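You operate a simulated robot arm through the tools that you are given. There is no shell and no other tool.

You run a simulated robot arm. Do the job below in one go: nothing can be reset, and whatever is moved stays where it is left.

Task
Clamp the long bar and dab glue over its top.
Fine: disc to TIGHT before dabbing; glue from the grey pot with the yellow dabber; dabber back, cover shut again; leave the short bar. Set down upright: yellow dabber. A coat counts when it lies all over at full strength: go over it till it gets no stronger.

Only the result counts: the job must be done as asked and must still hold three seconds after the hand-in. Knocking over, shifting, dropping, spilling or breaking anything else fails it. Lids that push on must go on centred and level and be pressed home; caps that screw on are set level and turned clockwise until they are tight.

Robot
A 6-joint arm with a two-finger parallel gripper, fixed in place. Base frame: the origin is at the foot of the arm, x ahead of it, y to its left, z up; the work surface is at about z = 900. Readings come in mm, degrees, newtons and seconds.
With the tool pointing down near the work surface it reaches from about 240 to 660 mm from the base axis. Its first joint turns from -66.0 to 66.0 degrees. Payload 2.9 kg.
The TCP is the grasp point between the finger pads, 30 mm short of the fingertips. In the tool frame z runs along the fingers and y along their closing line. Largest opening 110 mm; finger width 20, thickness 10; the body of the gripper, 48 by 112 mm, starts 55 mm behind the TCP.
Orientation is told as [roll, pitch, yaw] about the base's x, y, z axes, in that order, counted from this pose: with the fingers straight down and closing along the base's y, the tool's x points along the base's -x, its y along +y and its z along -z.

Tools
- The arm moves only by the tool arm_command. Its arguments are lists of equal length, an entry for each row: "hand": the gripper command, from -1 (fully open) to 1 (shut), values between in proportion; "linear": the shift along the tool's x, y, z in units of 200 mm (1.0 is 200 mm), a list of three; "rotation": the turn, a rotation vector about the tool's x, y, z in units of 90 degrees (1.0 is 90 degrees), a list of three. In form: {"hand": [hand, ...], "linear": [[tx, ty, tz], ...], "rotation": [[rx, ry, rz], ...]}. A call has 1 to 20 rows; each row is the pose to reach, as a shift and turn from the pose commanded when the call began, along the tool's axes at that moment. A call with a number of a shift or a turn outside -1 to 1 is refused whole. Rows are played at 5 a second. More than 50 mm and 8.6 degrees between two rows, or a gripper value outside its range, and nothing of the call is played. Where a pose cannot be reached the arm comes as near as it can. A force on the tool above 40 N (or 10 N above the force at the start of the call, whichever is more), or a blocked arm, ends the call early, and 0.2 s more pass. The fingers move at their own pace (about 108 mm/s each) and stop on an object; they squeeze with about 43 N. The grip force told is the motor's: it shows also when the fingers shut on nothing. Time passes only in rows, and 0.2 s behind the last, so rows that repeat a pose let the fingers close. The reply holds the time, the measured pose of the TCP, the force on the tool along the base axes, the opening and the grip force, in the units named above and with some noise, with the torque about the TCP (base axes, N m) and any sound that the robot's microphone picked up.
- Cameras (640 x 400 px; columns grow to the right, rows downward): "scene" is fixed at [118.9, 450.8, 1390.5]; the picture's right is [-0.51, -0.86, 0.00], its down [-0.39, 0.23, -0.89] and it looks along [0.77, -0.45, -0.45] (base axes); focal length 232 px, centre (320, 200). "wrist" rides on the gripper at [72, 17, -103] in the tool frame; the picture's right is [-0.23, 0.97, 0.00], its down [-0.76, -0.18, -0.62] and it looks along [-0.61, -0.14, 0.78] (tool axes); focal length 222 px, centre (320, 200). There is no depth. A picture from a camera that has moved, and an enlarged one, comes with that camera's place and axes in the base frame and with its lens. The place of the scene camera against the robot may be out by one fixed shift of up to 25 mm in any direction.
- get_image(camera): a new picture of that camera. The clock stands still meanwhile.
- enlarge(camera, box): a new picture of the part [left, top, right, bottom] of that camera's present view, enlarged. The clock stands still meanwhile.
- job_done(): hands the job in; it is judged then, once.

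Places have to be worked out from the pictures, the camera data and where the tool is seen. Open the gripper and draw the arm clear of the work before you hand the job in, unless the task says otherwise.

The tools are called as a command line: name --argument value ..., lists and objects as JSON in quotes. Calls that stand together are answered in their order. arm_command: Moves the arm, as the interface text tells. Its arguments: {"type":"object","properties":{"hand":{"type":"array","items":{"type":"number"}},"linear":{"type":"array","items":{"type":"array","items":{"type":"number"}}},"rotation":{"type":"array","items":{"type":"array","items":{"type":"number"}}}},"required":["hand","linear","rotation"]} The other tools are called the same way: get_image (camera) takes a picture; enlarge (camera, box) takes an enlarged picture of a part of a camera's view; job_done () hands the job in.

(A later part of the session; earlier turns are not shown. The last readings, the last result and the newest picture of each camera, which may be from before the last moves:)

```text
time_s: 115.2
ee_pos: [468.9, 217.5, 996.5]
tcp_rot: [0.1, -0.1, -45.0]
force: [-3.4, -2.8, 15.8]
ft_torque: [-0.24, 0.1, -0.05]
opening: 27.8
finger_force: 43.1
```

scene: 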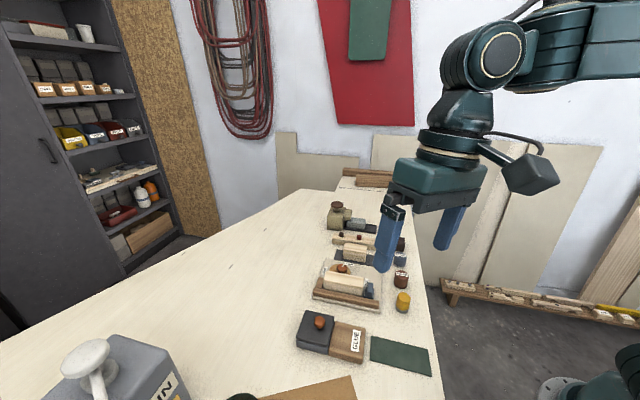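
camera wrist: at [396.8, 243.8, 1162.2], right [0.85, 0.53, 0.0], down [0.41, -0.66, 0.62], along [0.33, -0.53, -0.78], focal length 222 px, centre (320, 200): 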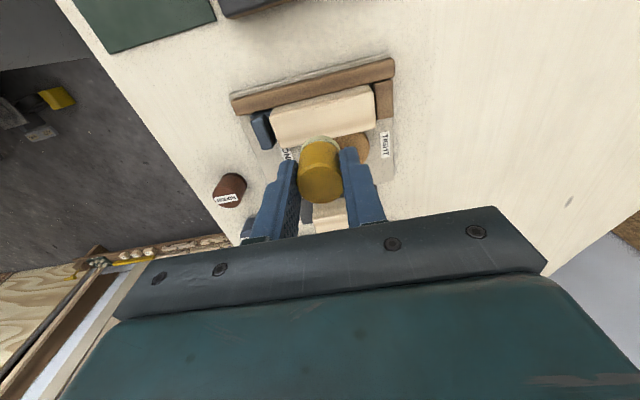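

15.8 N at the far end, so contact was good. Now the fence-side line back to the slide end, easing up slightly along the way.

arm_command --hand '[1, 1, 1, 1, 1, 1, 1, 1, 1, 1, 1, 1, 1, 1, 1]' --linear '[[0.0425, 0, -0.001], [0.0425, -0.036, -0.002], [0.0425, -0.072, -0.003], [0.0425, -0.108, -0.004], [0.0425, -0.144, -0.004], [0.0425, -0.18, -0.004], [0.0425, -0.216, -0.004], [0.0425, -0.252, -0.004], [0.0425, -0.288, -0.004], [0.0425, -0.324, -0.004], [0.0425, -0.36, -0.004], [0.0425, -0.396, -0.004], [0.0425, -0.432, -0.004], [0.0425, -0.465, -0.004], [0.0425, -0.465, -0.004]]' --rotation '[[0, 0, 0], [0, 0, 0], [0, 0, 0], [0, 0, 0], [0, 0, 0], [0, 0, 0], [0, 0, 0], [0, 0, 0], [0, 0, 0], [0, 0, 0], [0, 0, 0], [0, 0, 0], [0, 0, 0], [0, 0, 0], [0, 0, 0]]'

enlarge --camera "wrist" --box '[240, 60, 480, 200]'

```text
time_s: 118.5
ee_pos: [399.5, 157.8, 996.0]
tcp_rot: [0.2, -0.1, -45.0]
force: [2.0, 2.8, 12.2]
ft_torque: [0.1, -0.16, 0.01]
opening: 27.4
finger_force: 43.3
```

```text
2.67 times, centred on (360, 130) of wrist
camera zoom: at [360.1, 220.8, 1099.4], right [0.85, 0.53, 0.0], down [0.41, -0.66, 0.62], along [0.33, -0.53, -0.78], focal length 592 px, centre (213, 387)
```

zoom: 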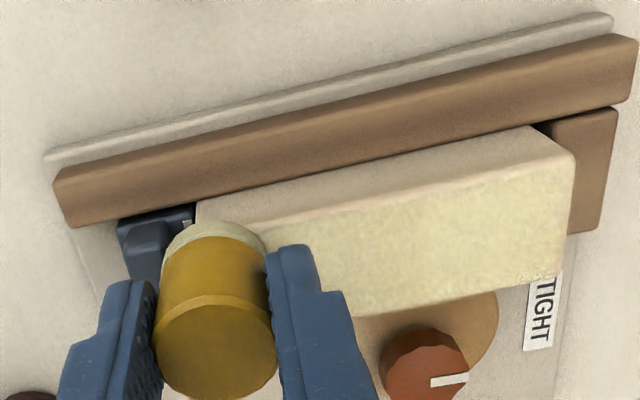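

The fourth round is complete. I'll lift to the inspection place again and compare.

arm_command --hand '[1, 1, 1, 1, 1, 1, 1]' --linear '[[0, 0, -0.1], [0, 0, -0.25], [-0.12, 0.07, -0.25], [-0.24, 0.15, -0.25], [-0.351, 0.221, -0.25], [-0.351, 0.221, -0.25], [-0.351, 0.221, -0.25]]' --rotation '[[0, 0, 0], [0, 0, 0], [0, 0, 0], [0, 0, 0], [0, 0, 0], [0, 0, 0], [0, 0, 0]]'

enlarge --camera "wrist" --box '[220, 20, 390, 110]'

enlarge --camera "scene" --box '[320, 262, 345, 287]'

enlarge --camera "scene" --box '[345, 265, 370, 290]'

```text
time_s: 120.0
ee_pos: [480.8, 138.4, 1047.2]
tcp_rot: [0.2, -0.2, -45.0]
force: [-0.3, -0.3, 0.3]
ft_torque: [0.0, 0.0, -0.01]
opening: 27.5
finger_force: 42.8
```

```text
3.76 times, centred on (305, 65) of wrist
camera zoom: at [440.6, 201.7, 1150.3], right [0.85, 0.53, 0.0], down [0.41, -0.66, 0.62], along [0.33, -0.53, -0.78], focal length 836 px, centre (376, 708)
```

zoom: 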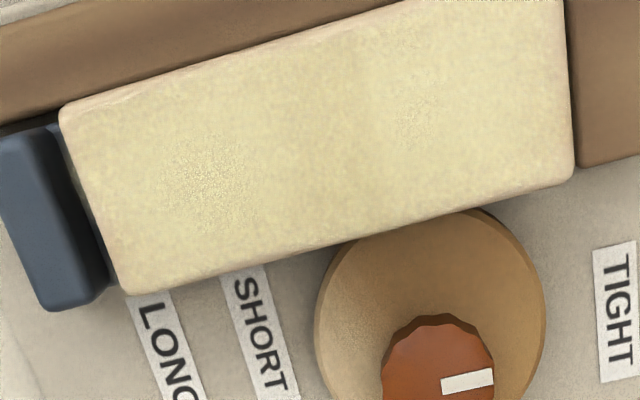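

```text
16.00 times, centred on (332, 274) of scene
camera zoom: at [118.9, 450.8, 1390.5], right [-0.51, -0.86, 0.0], down [-0.39, 0.23, -0.89], along [0.77, -0.45, -0.45], focal length 3714 px, centre (120, -992)
```

zoom: 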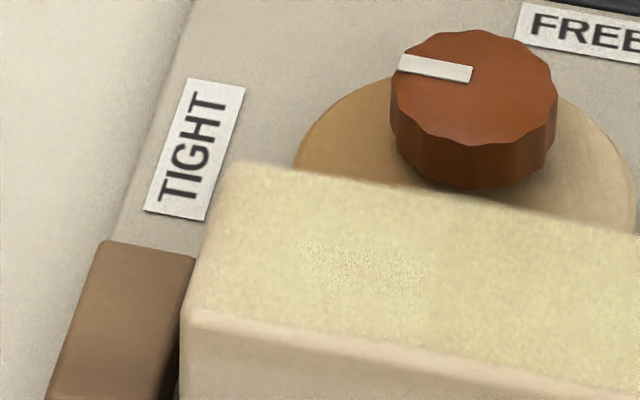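

```text
16.00 times, centred on (358, 278) of scene
camera zoom: at [118.9, 450.8, 1390.5], right [-0.51, -0.86, 0.0], down [-0.39, 0.23, -0.89], along [0.77, -0.45, -0.45], focal length 3714 px, centre (-280, -1040)
```

zoom: 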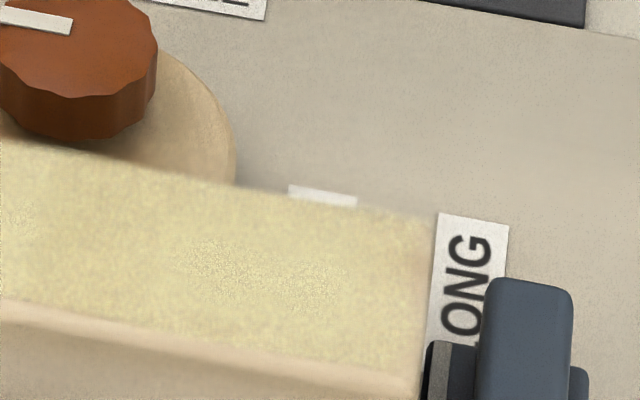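

No visible change from the last round, so the coat seems to be at full strength. I'll enlarge both ends once more to make sure that the ends and corners are as strong as the middle.

enlarge --camera "wrist" --box '[230, 40, 290, 110]'

enlarge --camera "wrist" --box '[320, 10, 380, 80]'

```text
5.71 times, centred on (260, 75) of wrist
camera zoom: at [440.6, 201.7, 1150.3], right [0.85, 0.53, 0.0], down [0.41, -0.66, 0.62], along [0.33, -0.53, -0.78], focal length 1269 px, centre (663, 914)
```

zoom: 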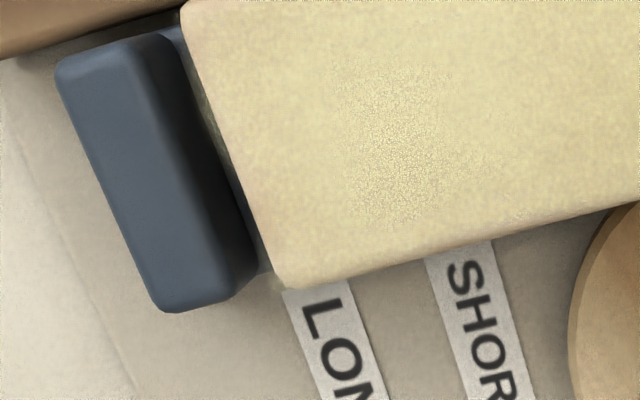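

```text
5.71 times, centred on (350, 45) of wrist
camera zoom: at [440.6, 201.7, 1150.3], right [0.85, 0.53, 0.0], down [0.41, -0.66, 0.62], along [0.33, -0.53, -0.78], focal length 1269 px, centre (149, 1086)
```

zoom: 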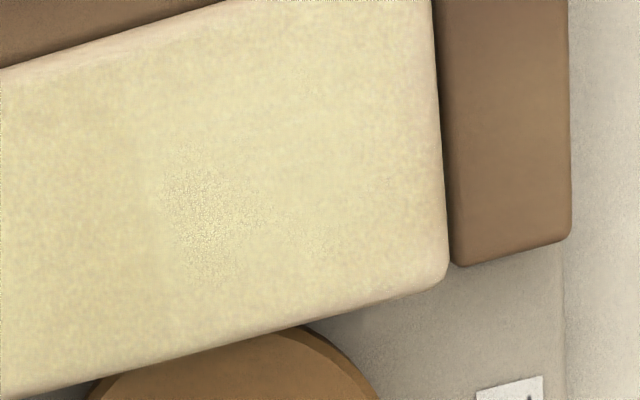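

The slide-end edge looks very slightly paler than the rest. To be safe I'll take glue once more and run the pad around the whole rim of the top, ends and edges included. First the dip.

arm_command --hand '[1, 1, 1, 1, 1, 1, 1, 1, 1, 1, 1, 1]' --linear '[[0.15, 0.035, 0], [0.32, 0.07, 0], [0.5, 0.11, 0], [0.68, 0.15, 0], [0.84, 0.185, 0], [0.94, 0.215, 0], [0.94, 0.215, 0.12], [0.94, 0.215, 0.24], [0.94, 0.215, 0.33], [0.94, 0.215, 0.36], [0.94, 0.215, 0.366], [0.94, 0.215, 0.366]]' --rotation '[[0, 0, 0], [0, 0, 0], [0, 0, 0], [0, 0, 0], [0, 0, 0], [0, 0, 0], [0, 0, 0], [0, 0, 0], [0, 0, 0], [0, 0, 0], [0, 0, 0], [0, 0, 0]]'

```text
time_s: 122.7
ee_pos: [378.7, 302.4, 972.9]
tcp_rot: [0.1, -0.1, -44.9]
force: [-0.3, -0.7, -0.1]
ft_torque: [0.0, 0.0, 0.0]
opening: 27.5
finger_force: 43.1
```

Just above the glue. I'll go down in small steps for a light press.

arm_command --hand '[1, 1, 1, 1, 1, 1]' --linear '[[0, 0, 0.003], [0, 0, 0.005], [0, 0, 0.007], [0, 0, 0.007], [0, 0, 0.007], [0, 0, 0.007]]' --rotation '[[0, 0, 0], [0, 0, 0], [0, 0, 0], [0, 0, 0], [0, 0, 0], [0, 0, 0]]'

enlarge --camera "scene" --box '[305, 310, 355, 360]'

```text
time_s: 124.0
ee_pos: [378.9, 301.7, 972.4]
tcp_rot: [0.1, -0.2, -44.9]
force: [-0.6, -0.9, 9.2]
ft_torque: [-0.03, 0.06, 0.0]
opening: 27.5
finger_force: 43.5
```

```text
8.00 times, centred on (330, 335) of scene
camera zoom: at [118.8, 450.7, 1390.5], right [-0.51, -0.86, 0.0], down [-0.39, 0.23, -0.89], along [0.77, -0.45, -0.45], focal length 1857 px, centre (240, -880)
```

zoom: 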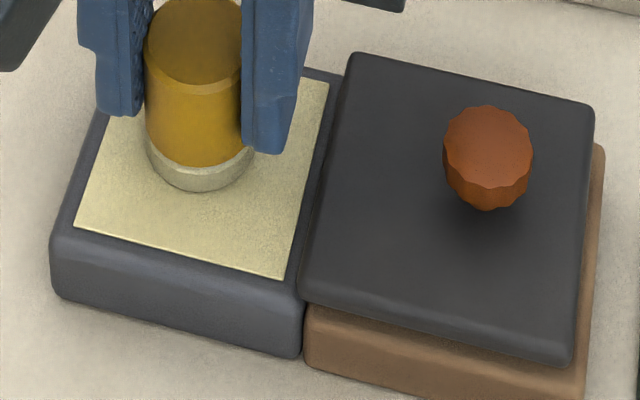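

Loaded at 9 N. I'll lift and go to the slide-end, disc-side corner, hovering just above.

arm_command --hand '[1, 1, 1, 1, 1, 1, 1, 1, 1, 1]' --linear '[[0, 0, -0.05], [0, 0, -0.2], [0, 0, -0.3], [-0.17, -0.11, -0.3], [-0.34, -0.22, -0.3], [-0.51, -0.33, -0.3], [-0.688, -0.445, -0.3], [-0.688, -0.445, -0.2], [-0.688, -0.445, -0.137], [-0.688, -0.445, -0.137]]' --rotation '[[0, 0, 0], [0, 0, 0], [0, 0, 0], [0, 0, 0], [0, 0, 0], [0, 0, 0], [0, 0, 0], [0, 0, 0], [0, 0, 0], [0, 0, 0]]'

enlarge --camera "wrist" --box '[240, 60, 480, 200]'

enlarge --camera "scene" --box '[315, 255, 385, 305]'

```text
time_s: 126.2
ee_pos: [413.8, 140.9, 999.0]
tcp_rot: [0.1, -0.2, -45.0]
force: [0.3, 0.1, -0.3]
ft_torque: [0.02, 0.03, -0.01]
opening: 27.6
finger_force: 43.2
```

```text
2.67 times, centred on (360, 130) of wrist
camera zoom: at [371.9, 204.5, 1102.7], right [0.85, 0.53, 0.0], down [0.41, -0.66, 0.62], along [0.33, -0.53, -0.78], focal length 592 px, centre (213, 387)
```

zoom: 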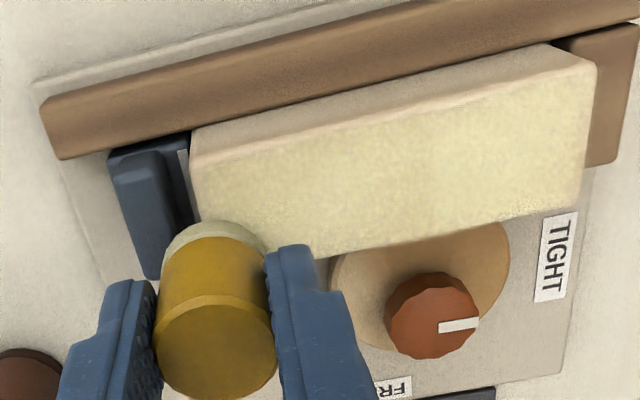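

```text
8.00 times, centred on (350, 280) of scene
camera zoom: at [118.9, 450.8, 1390.5], right [-0.51, -0.86, 0.0], down [-0.39, 0.23, -0.89], along [0.77, -0.45, -0.45], focal length 1857 px, centre (80, -440)
```

zoom: 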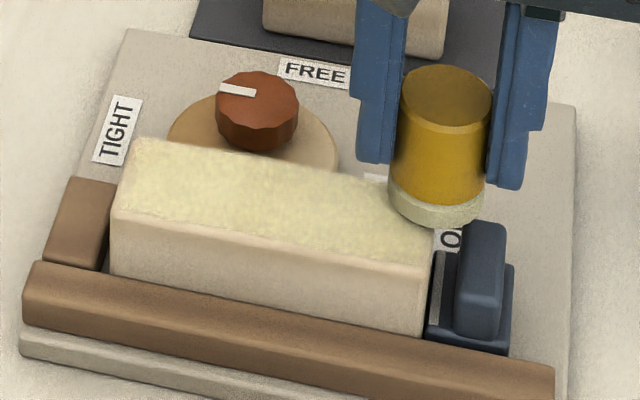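

The pad hangs slightly too far over the corner. I'll shift it 2 mm inward and creep down to a light contact.

arm_command --hand '[1, 1, 1, 1, 1]' --linear '[[0.005, 0.01, 0.0], [0.005, 0.01, 0.008], [0.005, 0.01, 0.013], [0.005, 0.01, 0.016], [0.005, 0.01, 0.016]]' --rotation '[[0, 0, 0], [0, 0, 0], [0, 0, 0], [0, 0, 0], [0, 0, 0]]'

```text
time_s: 127.5
ee_pos: [413.4, 144.2, 996.1]
tcp_rot: [0.2, -0.2, -45.0]
force: [-3.3, -1.8, 16.5]
ft_torque: [-0.03, 0.19, -0.02]
opening: 27.5
finger_force: 42.9
```

16 N; I'll ease up half a millimetre, sweep across the slide end and then along the fence-side edge to the far end.

arm_command --hand '[1, 1, 1, 1, 1, 1, 1, 1, 1, 1, 1, 1, 1, 1, 1, 1, 1, 1, 1, 1]' --linear '[[0, 0, -0.003], [0.02, 0, -0.003], [0.04, 0, -0.003], [0.06, 0, -0.003], [0.08, 0, -0.003], [0.1, 0, -0.003], [0.1, 0.036, -0.002], [0.1, 0.072, -0.001], [0.1, 0.108, 0], [0.1, 0.144, 0], [0.1, 0.18, 0], [0.1, 0.216, 0], [0.1, 0.252, 0.001], [0.1, 0.288, 0.001], [0.1, 0.324, 0.001], [0.1, 0.36, 0.001], [0.1, 0.396, 0.001], [0.1, 0.432, 0.001], [0.1, 0.465, 0.001], [0.1, 0.465, 0.001]]' --rotation '[[0, 0, 0], [0, 0, 0], [0, 0, 0], [0, 0, 0], [0, 0, 0], [0, 0, 0], [0, 0, 0], [0, 0, 0], [0, 0, 0], [0, 0, 0], [0, 0, 0], [0, 0, 0], [0, 0, 0], [0, 0, 0], [0, 0, 0], [0, 0, 0], [0, 0, 0], [0, 0, 0], [0, 0, 0], [0, 0, 0]]'

enlarge --camera "wrist" --box '[180, 60, 420, 200]'

```text
time_s: 131.7
ee_pos: [463.5, 224.8, 995.9]
tcp_rot: [0.2, -0.2, -45.0]
force: [-5.5, -4.7, 26.5]
ft_torque: [-0.47, 0.16, -0.07]
opening: 27.5
finger_force: 43.2
```

```text
2.67 times, centred on (300, 130) of wrist
camera zoom: at [423.8, 287.4, 1099.0], right [0.85, 0.53, 0.0], down [0.41, -0.66, 0.62], along [0.33, -0.53, -0.78], focal length 592 px, centre (373, 387)
```

zoom: 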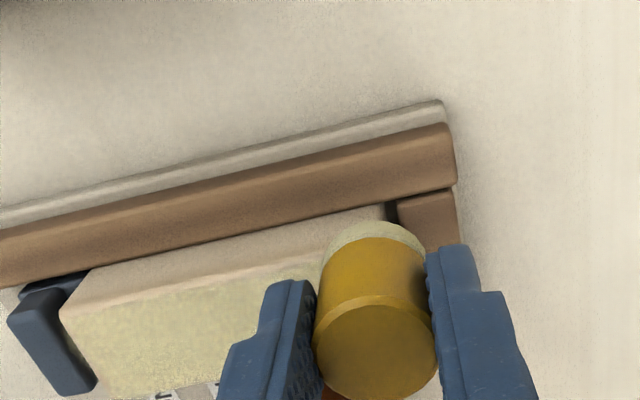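

26 N is high; I'll ease up 1.5 mm, sweep across the far end, and come back along the disc-side edge.

arm_command --hand '[1, 1, 1, 1, 1, 1, 1, 1, 1, 1, 1, 1, 1, 1, 1, 1, 1, 1, 1, 1]' --linear '[[0, 0, -0.007], [-0.02, 0, -0.007], [-0.04, 0, -0.007], [-0.06, 0, -0.007], [-0.08, 0, -0.007], [-0.1, 0, -0.007], [-0.1, -0.036, -0.008], [-0.1, -0.072, -0.008], [-0.1, -0.108, -0.008], [-0.1, -0.144, -0.008], [-0.1, -0.18, -0.008], [-0.1, -0.216, -0.008], [-0.1, -0.252, -0.008], [-0.1, -0.288, -0.008], [-0.1, -0.324, -0.008], [-0.1, -0.36, -0.008], [-0.1, -0.396, -0.008], [-0.1, -0.432, -0.008], [-0.1, -0.465, -0.008], [-0.1, -0.465, -0.008]]' --rotation '[[0, 0, 0], [0, 0, 0], [0, 0, 0], [0, 0, 0], [0, 0, 0], [0, 0, 0], [0, 0, 0], [0, 0, 0], [0, 0, 0], [0, 0, 0], [0, 0, 0], [0, 0, 0], [0, 0, 0], [0, 0, 0], [0, 0, 0], [0, 0, 0], [0, 0, 0], [0, 0, 0], [0, 0, 0], [0, 0, 0]]'

enlarge --camera "wrist" --box '[240, 60, 480, 200]'

```text
time_s: 135.8
ee_pos: [413.2, 144.1, 997.4]
tcp_rot: [0.1, 0.0, -44.9]
force: [0.6, -0.5, -0.2]
ft_torque: [0.02, -0.02, -0.01]
opening: 27.4
finger_force: 42.7
```

```text
2.67 times, centred on (360, 130) of wrist
camera zoom: at [373.1, 207.3, 1100.4], right [0.85, 0.53, 0.0], down [0.41, -0.66, 0.62], along [0.33, -0.53, -0.78], focal length 592 px, centre (213, 387)
```

zoom: 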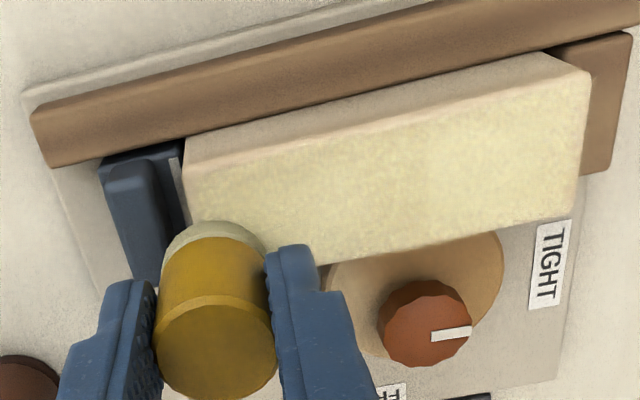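

Contact faded toward the end of that line, so I'll lower again and read the force before repeating the disc-side edge.

arm_command --hand '[1, 1, 1, 1]' --linear '[[0, 0, 0.003], [0, 0, 0.006], [0, 0, 0.008], [0, 0, 0.008]]' --rotation '[[0, 0, 0], [0, 0, 0], [0, 0, 0], [0, 0, 0]]'

```text
time_s: 136.8
ee_pos: [412.8, 144.5, 996.8]
tcp_rot: [0.3, -0.2, -45.0]
force: [0.0, -2.4, 20.6]
ft_torque: [-0.04, -0.01, -0.03]
opening: 27.3
finger_force: 42.7
```

20 N; I'll ease up 0.6 mm and repeat the disc-side edge to the far end, then return along the centre line.

arm_command --hand '[1, 1, 1, 1, 1, 1, 1, 1, 1, 1, 1, 1, 1, 1, 1]' --linear '[[0, 0, -0.003], [0, 0.036, -0.003], [0, 0.072, -0.003], [0, 0.108, -0.003], [0, 0.144, -0.003], [0, 0.18, -0.003], [0, 0.216, -0.003], [0, 0.252, -0.003], [0, 0.288, -0.003], [0, 0.324, -0.003], [0, 0.36, -0.003], [0, 0.396, -0.003], [0, 0.432, -0.003], [0, 0.465, -0.003], [0, 0.465, -0.003]]' --rotation '[[0, 0, 0], [0, 0, 0], [0, 0, 0], [0, 0, 0], [0, 0, 0], [0, 0, 0], [0, 0, 0], [0, 0, 0], [0, 0, 0], [0, 0, 0], [0, 0, 0], [0, 0, 0], [0, 0, 0], [0, 0, 0], [0, 0, 0]]'

```text
time_s: 140.1
ee_pos: [480.3, 209.9, 996.6]
tcp_rot: [0.1, -0.1, -45.0]
force: [-1.9, -1.1, 8.8]
ft_torque: [-0.11, 0.15, 0.01]
opening: 27.6
finger_force: 42.7
```

9 N at the far end. One last run down the centre line to the slide end, then I'll inspect.

arm_command --hand '[1, 1, 1, 1, 1, 1, 1, 1, 1, 1, 1, 1, 1, 1, 1]' --linear '[[0.05, 0, 0], [0.05, -0.036, 0], [0.05, -0.072, 0], [0.05, -0.108, 0], [0.05, -0.144, 0], [0.05, -0.18, 0], [0.05, -0.216, 0], [0.05, -0.252, 0], [0.05, -0.288, 0], [0.05, -0.324, 0], [0.05, -0.36, 0], [0.05, -0.396, 0], [0.05, -0.432, 0], [0.05, -0.465, 0], [0.05, -0.465, 0]]' --rotation '[[0, 0, 0], [0, 0, 0], [0, 0, 0], [0, 0, 0], [0, 0, 0], [0, 0, 0], [0, 0, 0], [0, 0, 0], [0, 0, 0], [0, 0, 0], [0, 0, 0], [0, 0, 0], [0, 0, 0], [0, 0, 0], [0, 0, 0]]'

```text
time_s: 143.2
ee_pos: [406.2, 151.9, 997.0]
tcp_rot: [0.0, -0.1, -45.0]
force: [1.9, 1.2, 6.9]
ft_torque: [0.12, -0.09, -0.01]
opening: 27.4
finger_force: 42.6
```

Contact held at 7 N. I'll lift to the inspection place once more.

arm_command --hand '[1, 1, 1, 1, 1, 1, 1]' --linear '[[0, 0, -0.1], [0, 0, -0.25], [-0.1, 0.07, -0.25], [-0.2, 0.15, -0.25], [-0.305, 0.218, -0.25], [-0.305, 0.218, -0.25], [-0.305, 0.218, -0.25]]' --rotation '[[0, 0, 0], [0, 0, 0], [0, 0, 0], [0, 0, 0], [0, 0, 0], [0, 0, 0], [0, 0, 0]]'

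enlarge --camera "wrist" --box '[220, 20, 390, 110]'

enlarge --camera "wrist" --box '[230, 40, 290, 110]'

enlarge --camera "wrist" --box '[320, 10, 380, 80]'

enlarge --camera "scene" --box '[315, 255, 385, 305]'

```text
time_s: 144.8
ee_pos: [479.8, 139.5, 1046.8]
tcp_rot: [0.1, -0.1, -44.9]
force: [-0.1, 0.5, -0.4]
ft_torque: [-0.01, 0.02, 0.03]
opening: 27.4
finger_force: 42.7
```

```text
3.76 times, centred on (305, 65) of wrist
camera zoom: at [440.0, 203.3, 1149.5], right [0.85, 0.53, 0.0], down [0.41, -0.66, 0.62], along [0.33, -0.53, -0.78], focal length 836 px, centre (376, 708)
```

zoom: 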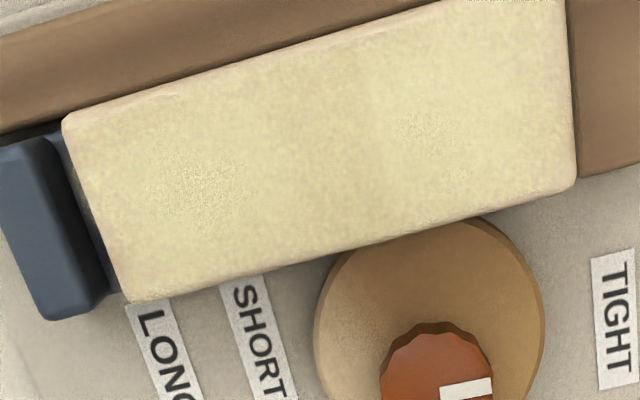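

```text
5.71 times, centred on (260, 75) of wrist
camera zoom: at [440.0, 203.3, 1149.5], right [0.85, 0.53, 0.0], down [0.41, -0.66, 0.62], along [0.33, -0.53, -0.78], focal length 1269 px, centre (663, 914)
```

zoom: 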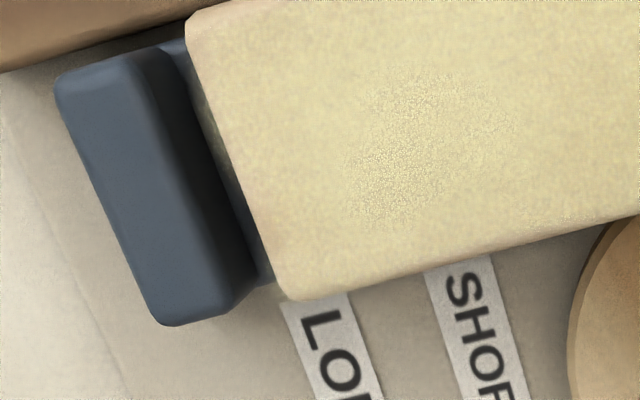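

```text
5.71 times, centred on (350, 45) of wrist
camera zoom: at [440.0, 203.3, 1149.5], right [0.85, 0.53, 0.0], down [0.41, -0.66, 0.62], along [0.33, -0.53, -0.78], focal length 1269 px, centre (149, 1086)
```

zoom: 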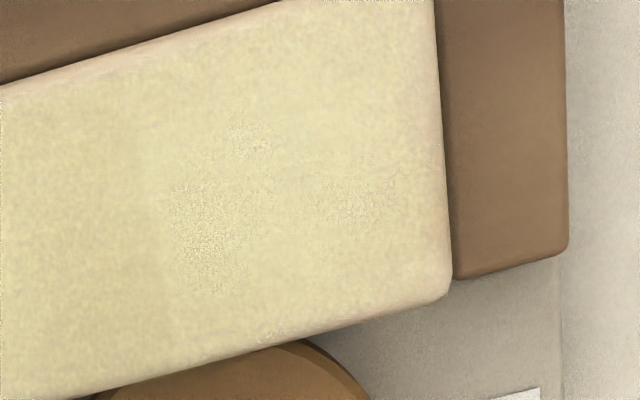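

```text
8.00 times, centred on (350, 280) of scene
camera zoom: at [118.9, 450.8, 1390.5], right [-0.51, -0.86, 0.0], down [-0.39, 0.23, -0.89], along [0.77, -0.45, -0.45], focal length 1857 px, centre (80, -440)
```

zoom: 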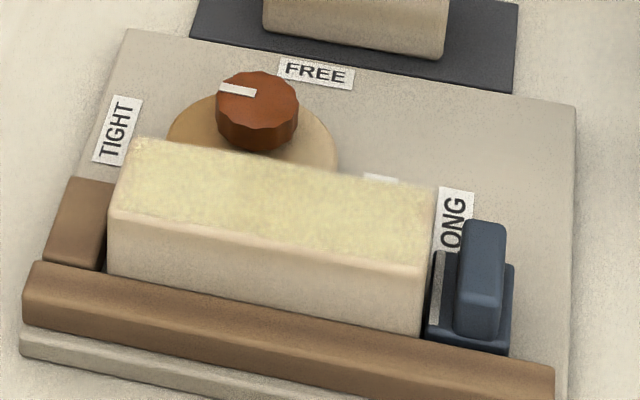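

The coat now looks even and equally strong everywhere, with no change over the last rounds, and the disc still stands at TIGHT. I'll carry the dabber back above its own place at about (330, 86), then lower it to just above the bench.

arm_command --hand '[1, 1, 1, 1, 1, 1, 1, 1, 1, 1, 1]' --linear '[[0.06, -0.13, 0], [0.12, -0.27, 0], [0.19, -0.41, 0], [0.26, -0.55, 0], [0.334, -0.717, 0], [0.334, -0.717, 0.0], [0.334, -0.717, 0.15], [0.334, -0.717, 0.3], [0.334, -0.717, 0.4], [0.334, -0.717, 0.457], [0.334, -0.717, 0.457]]' --rotation '[[0, 0, 0], [0, 0, 0], [0, 0, 0], [0, 0, 0], [0, 0, 0], [0, 0, 0], [0, 0, 0], [0, 0, 0], [0, 0, 0], [0, 0, 0], [0, 0, 0]]'

enlarge --camera "scene" --box '[380, 270, 430, 330]'

enlarge --camera "wrist" --box '[230, 80, 410, 220]'

```text
time_s: 147.2
ee_pos: [333.0, 85.0, 955.4]
tcp_rot: [0.1, -0.1, -45.1]
force: [0.0, -0.1, -1.5]
ft_torque: [-0.04, 0.01, 0.03]
opening: 27.4
finger_force: 43.2
```

```text
6.67 times, centred on (405, 300) of scene
camera zoom: at [118.9, 450.8, 1390.5], right [-0.51, -0.86, 0.0], down [-0.39, 0.23, -0.89], along [0.77, -0.45, -0.45], focal length 1547 px, centre (-247, -467)
```

zoom: 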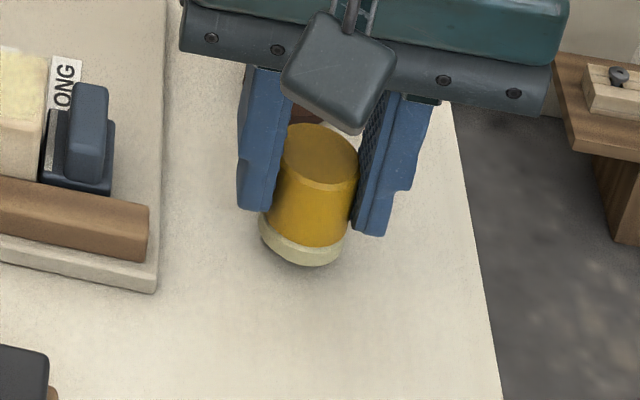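

```text
2.86 times, centred on (320, 150) of wrist
camera zoom: at [292.4, 147.5, 1058.2], right [0.85, 0.53, 0.0], down [0.41, -0.66, 0.62], along [0.33, -0.53, -0.78], focal length 635 px, centre (320, 343)
```

zoom: 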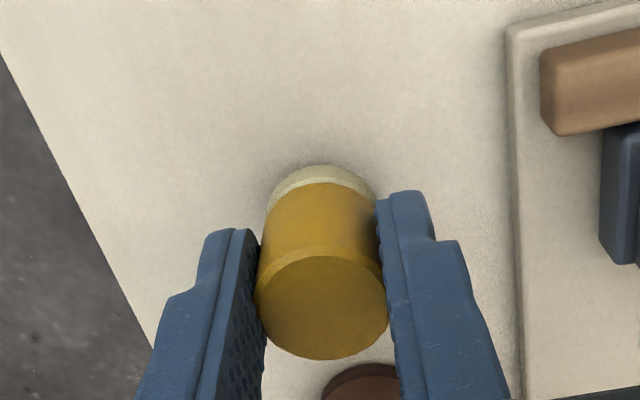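

The hand is 2 mm from where it picked the dabber up, and about 7 mm above it. I'll correct sideways and lower to the original height, watching for contact.

arm_command --hand '[1, 1, 1, 1, 1, 1]' --linear '[[0.0095, 0.0025, 0.01], [0.0095, 0.0025, 0.02], [0.0095, 0.0025, 0.028], [0.0095, 0.0025, 0.032], [0.0095, 0.0025, 0.036], [0.0095, 0.0025, 0.036]]' --rotation '[[0, 0, 0], [0, 0, 0], [0, 0, 0], [0, 0, 0], [0, 0, 0], [0, 0, 0]]'

enlarge --camera "scene" --box '[380, 270, 430, 330]'

```text
time_s: 148.7
ee_pos: [330.1, 86.8, 948.6]
tcp_rot: [0.1, -0.1, -45.0]
force: [-0.1, 0.6, -0.7]
ft_torque: [0.0, 0.03, 0.01]
opening: 27.2
finger_force: 42.7
```

```text
6.67 times, centred on (405, 300) of scene
camera zoom: at [118.9, 450.8, 1390.5], right [-0.51, -0.86, 0.0], down [-0.39, 0.23, -0.89], along [0.77, -0.45, -0.45], focal length 1547 px, centre (-247, -467)
```

zoom: 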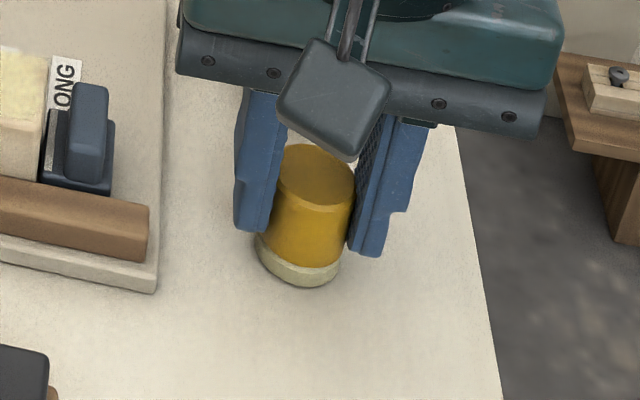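

The dabber is back over its original place and nearly down, with no contact yet. I'll creep down in half-millimetre steps.

arm_command --hand '[1, 1, 1, 1, 1]' --linear '[[0, 0, 0.003], [0, 0, 0.006], [0, 0, 0.008], [0, 0, 0.008], [0, 0, 0.008]]' --rotation '[[0, 0, 0], [0, 0, 0], [0, 0, 0], [0, 0, 0], [0, 0, 0]]'

```text
time_s: 149.8
ee_pos: [331.1, 86.5, 948.0]
tcp_rot: [0.1, -0.2, -44.9]
force: [-1.9, -2.3, 17.4]
ft_torque: [-0.13, 0.06, 0.0]
opening: 27.6
finger_force: 42.8
```

It stands on the bench at 17 N. I'll ease off about 1 mm so that it rests lightly, then check.

arm_command --hand '[1, 1, 1]' --linear '[[0, 0, -0.003], [0, 0, -0.005], [0, 0, -0.005]]' --rotation '[[0, 0, 0], [0, 0, 0], [0, 0, 0]]'

enlarge --camera "scene" --box '[380, 270, 430, 330]'

```text
time_s: 150.7
ee_pos: [331.4, 86.5, 946.7]
tcp_rot: [0.0, -0.1, -45.0]
force: [0.6, -0.3, 1.5]
ft_torque: [0.0, 0.0, 0.02]
opening: 27.7
finger_force: 43.7
```

```text
6.67 times, centred on (405, 300) of scene
camera zoom: at [118.9, 450.8, 1390.5], right [-0.51, -0.86, 0.0], down [-0.39, 0.23, -0.89], along [0.77, -0.45, -0.45], focal length 1547 px, centre (-247, -467)
```

zoom: 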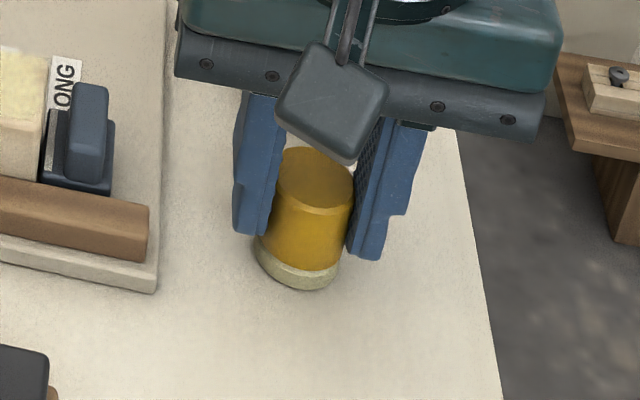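

It rests lightly (1.5 N) in its old place. I'll open the fingers and lift straight up.

arm_command --hand '[0.4, 0.2, 0.2, 0.2, 0.2, 0.2, 0.2, 0.2]' --linear '[[0, 0, 0], [0, 0, 0], [0, 0, 0], [0, 0, -0.05], [0, 0, -0.15], [0, 0, -0.3], [0, 0, -0.42], [0, 0, -0.42]]' --rotation '[[0, 0, 0], [0, 0, 0], [0, 0, 0], [0, 0, 0], [0, 0, 0], [0, 0, 0], [0, 0, 0], [0, 0, 0]]'

enlarge --camera "scene" --box '[380, 270, 430, 330]'

enlarge --camera "wrist" --box '[230, 80, 410, 220]'

```text
time_s: 152.4
ee_pos: [330.3, 86.5, 1030.5]
tcp_rot: [0.1, -0.1, -45.0]
force: [0.2, -0.6, 0.4]
ft_torque: [0.01, -0.02, -0.01]
opening: 44.1
finger_force: 0.0
```

```text
6.67 times, centred on (405, 300) of scene
camera zoom: at [118.9, 450.8, 1390.5], right [-0.51, -0.86, 0.0], down [-0.39, 0.23, -0.89], along [0.77, -0.45, -0.45], focal length 1547 px, centre (-247, -467)
```

zoom: 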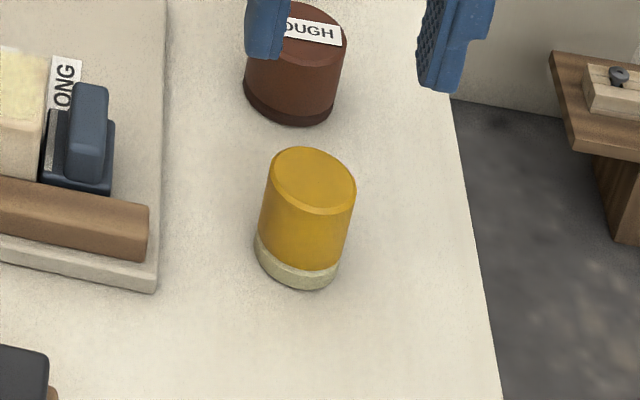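

```text
2.86 times, centred on (320, 150) of wrist
camera zoom: at [289.8, 149.4, 1133.4], right [0.85, 0.53, 0.0], down [0.41, -0.66, 0.62], along [0.33, -0.53, -0.78], focal length 635 px, centre (320, 343)
```

zoom: 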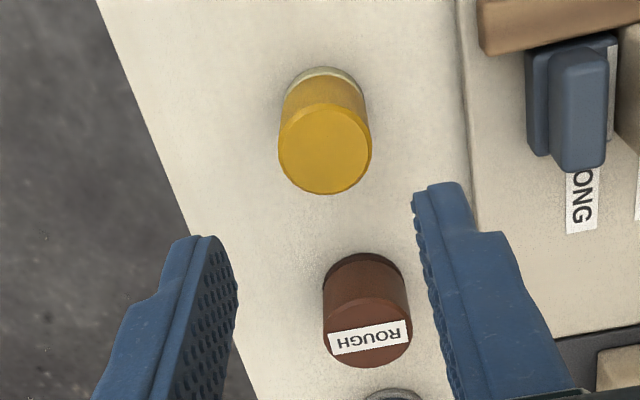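

The dabber stands upright in its old place. Now the cover: I move above its knob near (324, 249).

arm_command --hand '[0.2, 0.2, 0.2, 0.2, 0.2, 0.2, 0.2]' --linear '[[0.1, 0.09, 0], [0.2, 0.19, 0], [0.3, 0.28, 0], [0.4, 0.38, 0], [0.5, 0.47, 0], [0.591, 0.561, 0], [0.591, 0.561, 0]]' --rotation '[[0, 0, 0], [0, 0, 0], [0, 0, 0], [0, 0, 0], [0, 0, 0], [0, 0, 0], [0, 0, 0]]'

enlarge --camera "wrist" --box '[230, 80, 410, 220]'

enlarge --camera "scene" --box '[285, 270, 415, 370]'

```text
time_s: 154.1
ee_pos: [327.7, 251.2, 1030.4]
tcp_rot: [0.1, -0.2, -45.0]
force: [0.3, 0.8, 0.9]
ft_torque: [0.0, -0.02, 0.02]
opening: 43.9
finger_force: 0.0
```

```text
2.86 times, centred on (320, 150) of wrist
camera zoom: at [287.1, 313.4, 1133.0], right [0.85, 0.53, 0.0], down [0.41, -0.66, 0.62], along [0.33, -0.53, -0.78], focal length 635 px, centre (320, 343)
```

zoom: 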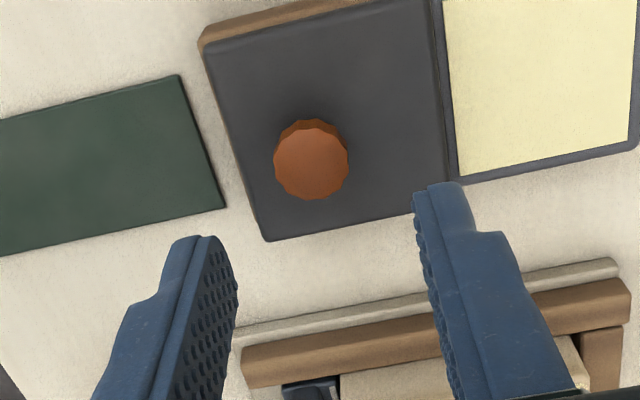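

```text
4.00 times, centred on (350, 320) of scene
camera zoom: at [118.9, 450.9, 1390.5], right [-0.51, -0.86, 0.0], down [-0.39, 0.23, -0.89], along [0.77, -0.45, -0.45], focal length 928 px, centre (200, -280)
```

zoom: 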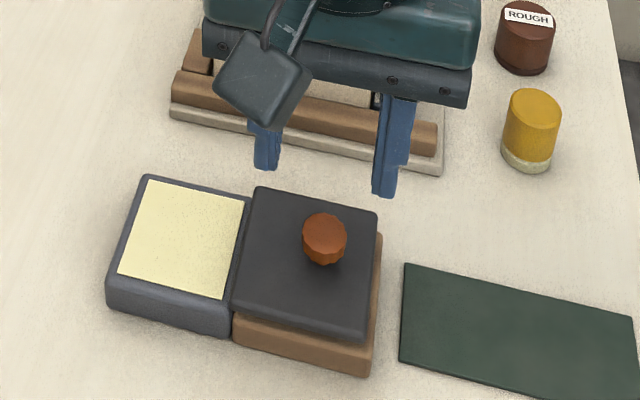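

The knob is 2.6 mm off the hand's axis along the closing line. I'll correct and lower the fingers around it to the same height as before, then close.

arm_command --hand '[0.2, 0.2, 0.2, 0.2, 0.2, 0.2]' --linear '[[0, -0.013, 0.0], [0, -0.013, 0.1], [0, -0.013, 0.2], [0, -0.013, 0.27], [0, -0.013, 0.31], [0, -0.013, 0.31]]' --rotation '[[0, 0, 0], [0, 0, 0], [0, 0, 0], [0, 0, 0], [0, 0, 0], [0, 0, 0]]'

enlarge --camera "wrist" --box '[230, 80, 410, 220]'

```text
time_s: 155.4
ee_pos: [324.2, 248.2, 969.5]
tcp_rot: [0.1, -0.1, -45.0]
force: [0.2, 0.5, 1.4]
ft_torque: [0.0, -0.01, 0.0]
opening: 43.8
finger_force: 0.1
```

```text
2.86 times, centred on (320, 150) of wrist
camera zoom: at [284.0, 310.6, 1072.1], right [0.85, 0.53, 0.0], down [0.41, -0.66, 0.62], along [0.33, -0.53, -0.78], focal length 635 px, centre (320, 343)
```

zoom: 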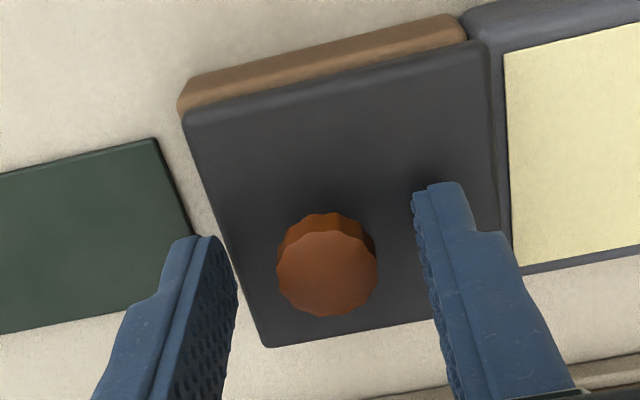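

The knob sits between the pads, about 1.5 mm off the middle; I'll correct by that much and close on it.

arm_command --hand '[0.2, 1, 1, 1, 1]' --linear '[[0, 0.006, 0.003], [0, 0.006, 0.003], [0, 0.006, 0.003], [0, 0.006, 0.003], [0, 0.006, 0.003]]' --rotation '[[0, 0, 0], [0, 0, 0], [0, 0, 0], [0, 0, 0], [0, 0, 0]]'

```text
time_s: 156.7
ee_pos: [325.4, 250.0, 968.9]
tcp_rot: [0.1, -0.1, -45.0]
force: [-0.5, 0.4, -1.0]
ft_torque: [-0.03, -0.01, 0.0]
opening: 21.4
finger_force: 44.8
```

The knob is gripped with no side load. I'll slide the cover back toward the pot by 60 mm, drifting about 1 mm sideways as on the way out.

arm_command --hand '[1, 1, 1, 1, 1, 1, 1, 1, 1, 1]' --linear '[[0, 0.02, 0], [0.0005, 0.05, 0], [0.001, 0.085, 0], [0.0015, 0.12, 0], [0.002, 0.155, 0], [0.0025, 0.19, 0], [0.003, 0.225, 0], [0.0035, 0.26, 0], [0.004, 0.295, 0], [0.004, 0.295, 0]]' --rotation '[[0, 0, 0], [0, 0, 0], [0, 0, 0], [0, 0, 0], [0, 0, 0], [0, 0, 0], [0, 0, 0], [0, 0, 0], [0, 0, 0], [0, 0, 0]]'

enlarge --camera "scene" --box '[285, 290, 375, 370]'

enlarge --camera "wrist" --box '[230, 60, 410, 200]'

```text
time_s: 158.8
ee_pos: [366.6, 290.3, 968.4]
tcp_rot: [0.1, -0.2, -45.0]
force: [1.7, -2.9, -13.0]
ft_torque: [-0.38, -0.33, -0.03]
opening: 21.9
finger_force: 45.8
```

```text
5.00 times, centred on (330, 330) of scene
camera zoom: at [119.1, 450.9, 1390.4], right [-0.51, -0.86, 0.0], down [-0.39, 0.23, -0.89], along [0.77, -0.45, -0.45], focal length 1161 px, centre (270, -450)
```

zoom: 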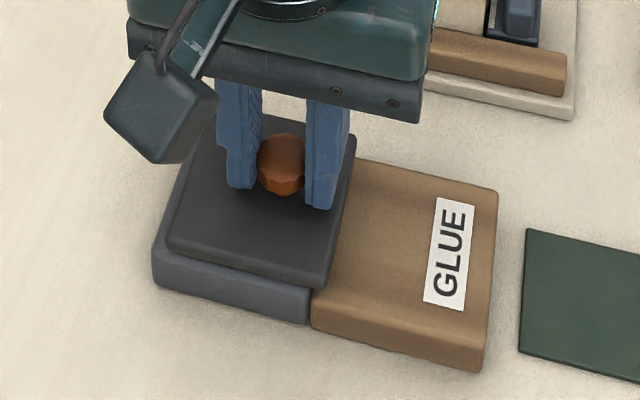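

```text
2.86 times, centred on (320, 130) of wrist
camera zoom: at [327.1, 353.3, 1071.5], right [0.85, 0.53, 0.0], down [0.41, -0.66, 0.62], along [0.33, -0.53, -0.78], focal length 635 px, centre (320, 400)
```

zoom: 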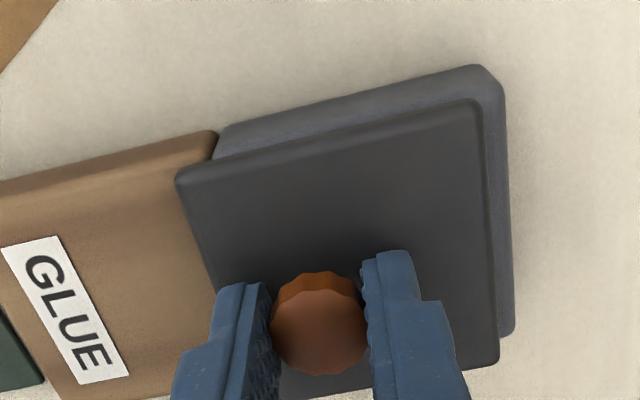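

About 7 mm remain to fully shut. I'll ease down slightly, since the hand was lifting 13 N, and push the cover the rest of the way.

arm_command --hand '[1, 1, 1, 1, 1, 1]' --linear '[[0, 0.008, 0.003], [0, 0.016, 0.005], [0, 0.024, 0.005], [0, 0.03, 0.005], [0, 0.035, 0.005], [0, 0.035, 0.005]]' --rotation '[[0, 0, 0], [0, 0, 0], [0, 0, 0], [0, 0, 0], [0, 0, 0], [0, 0, 0]]'

enlarge --camera "scene" --box '[285, 290, 375, 370]'

enlarge --camera "wrist" --box '[230, 60, 410, 200]'

```text
time_s: 160.2
ee_pos: [372.4, 295.3, 970.2]
tcp_rot: [0.1, -0.2, -45.1]
force: [2.4, -9.6, 10.9]
ft_torque: [-0.05, 0.18, 0.04]
opening: 21.5
finger_force: 44.7
```

```text
5.00 times, centred on (330, 330) of scene
camera zoom: at [118.9, 450.5, 1390.6], right [-0.51, -0.86, 0.0], down [-0.39, 0.23, -0.89], along [0.77, -0.45, -0.45], focal length 1161 px, centre (270, -450)
```

zoom: 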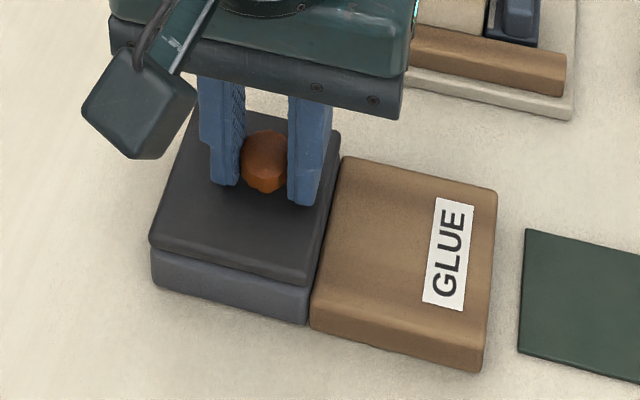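

```text
2.86 times, centred on (320, 130) of wrist
camera zoom: at [331.9, 358.2, 1071.4], right [0.85, 0.53, 0.0], down [0.41, -0.66, 0.62], along [0.33, -0.53, -0.78], focal length 635 px, centre (320, 400)
```

zoom: 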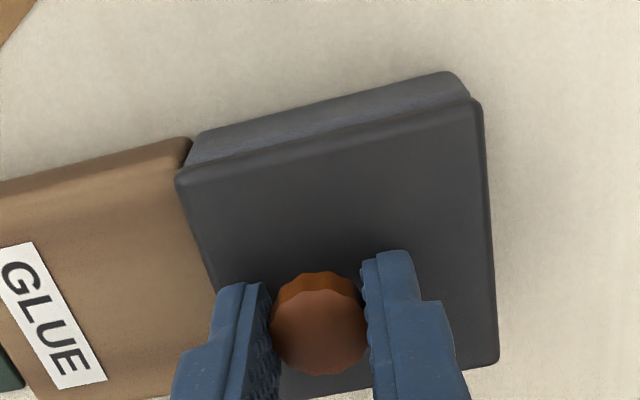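

The cover is back at its first position, matching the earlier picture, with a slight end resistance. I'll release the knob and lift away.

arm_command --hand '[0.5, 0.3, 0.2, 0.2, 0.2, 0.2, 0.2]' --linear '[[0, 0, 0], [0, 0, 0], [0, 0, 0], [0, 0, -0.05], [0, 0, -0.15], [0, 0, -0.3], [0, 0, -0.45]]' --rotation '[[0, 0, 0], [0, 0, 0], [0, 0, 0], [0, 0, 0], [0, 0, 0], [0, 0, 0], [0, 0, 0]]'

enlarge --camera "scene" --box '[285, 300, 375, 370]'

enlarge --camera "wrist" --box '[230, 60, 410, 200]'

```text
time_s: 161.8
ee_pos: [369.3, 295.9, 1059.5]
tcp_rot: [0.0, -0.1, -45.0]
force: [0.3, -0.1, 0.1]
ft_torque: [-0.02, 0.04, 0.0]
opening: 43.8
finger_force: 0.0
```

```text
5.71 times, centred on (330, 335) of scene
camera zoom: at [118.9, 450.8, 1390.5], right [-0.51, -0.86, 0.0], down [-0.39, 0.23, -0.89], along [0.77, -0.45, -0.45], focal length 1326 px, centre (263, -571)
```

zoom: 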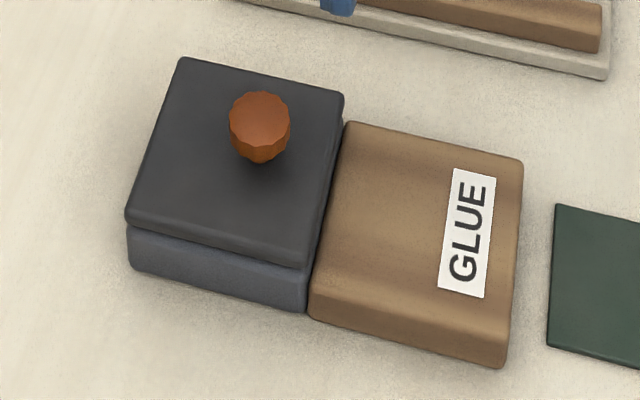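

```text
2.86 times, centred on (320, 130) of wrist
camera zoom: at [329.2, 359.6, 1162.0], right [0.85, 0.53, 0.0], down [0.41, -0.66, 0.62], along [0.33, -0.53, -0.78], focal length 635 px, centre (320, 400)
```

zoom: 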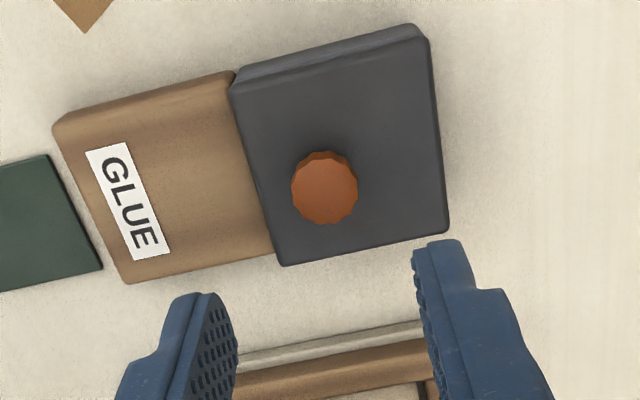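

The cover is shut exactly as it was at the start. I'll draw the arm up and back, clear of the work, and then check everything once more.

arm_command --hand '[0, -0.3, -0.6, -1, -1, -1, -1, -1, -1]' --linear '[[0, 0, -0.1], [0, 0, -0.2], [-0.01, -0.05, -0.3], [-0.02, -0.1, -0.4], [-0.03, -0.16, -0.5], [-0.04, -0.22, -0.6], [-0.05, -0.28, -0.7], [-0.067, -0.336, -0.75], [-0.067, -0.336, -0.75]]' --rotation '[[0, 0, 0], [0, 0, -0.07], [0, 0, -0.14], [0, 0, -0.21], [0, 0, -0.28], [0, 0, -0.35], [0, 0, -0.43], [0, 0, -0.5], [0, 0, -0.5]]'

get_image --camera "scene"

get_image --camera "wrist"

enlarge --camera "scene" --box '[305, 255, 390, 315]'

```text
time_s: 163.8
ee_pos: [332.5, 239.1, 1208.1]
tcp_rot: [0.0, 0.0, 0.1]
force: [-0.3, 0.0, -0.7]
ft_torque: [-0.04, 0.04, 0.0]
opening: 110.0
finger_force: 0.1
```

```text
taken
```

scene: 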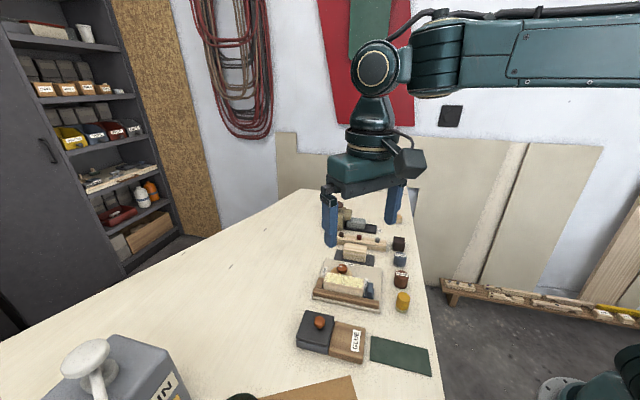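

```text
taken
camera wrist: at [258.5, 255.4, 1310.8], right [0.23, 0.97, 0.0], down [0.76, -0.18, 0.62], along [0.61, -0.14, -0.78], focal length 222 px, centre (320, 200)
```

wrist: 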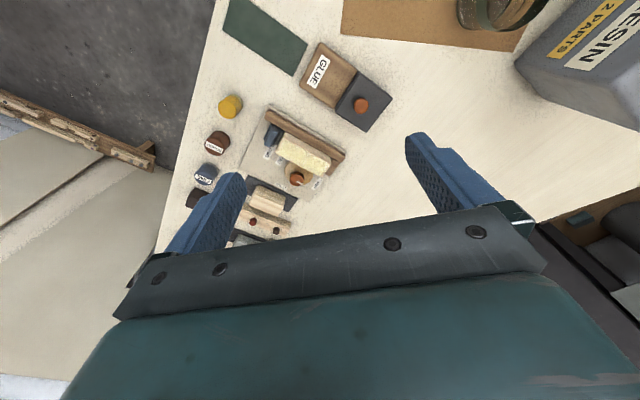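

```text
6.67 times, centred on (348, 285) of scene
camera zoom: at [118.9, 450.8, 1390.5], right [-0.51, -0.86, 0.0], down [-0.39, 0.23, -0.89], along [0.77, -0.45, -0.45], focal length 1547 px, centre (137, -367)
```

zoom: 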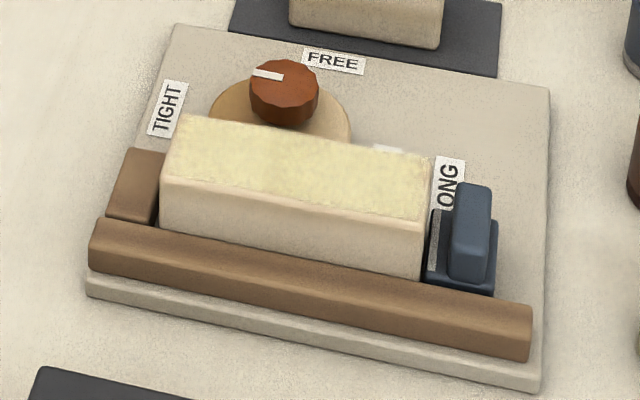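

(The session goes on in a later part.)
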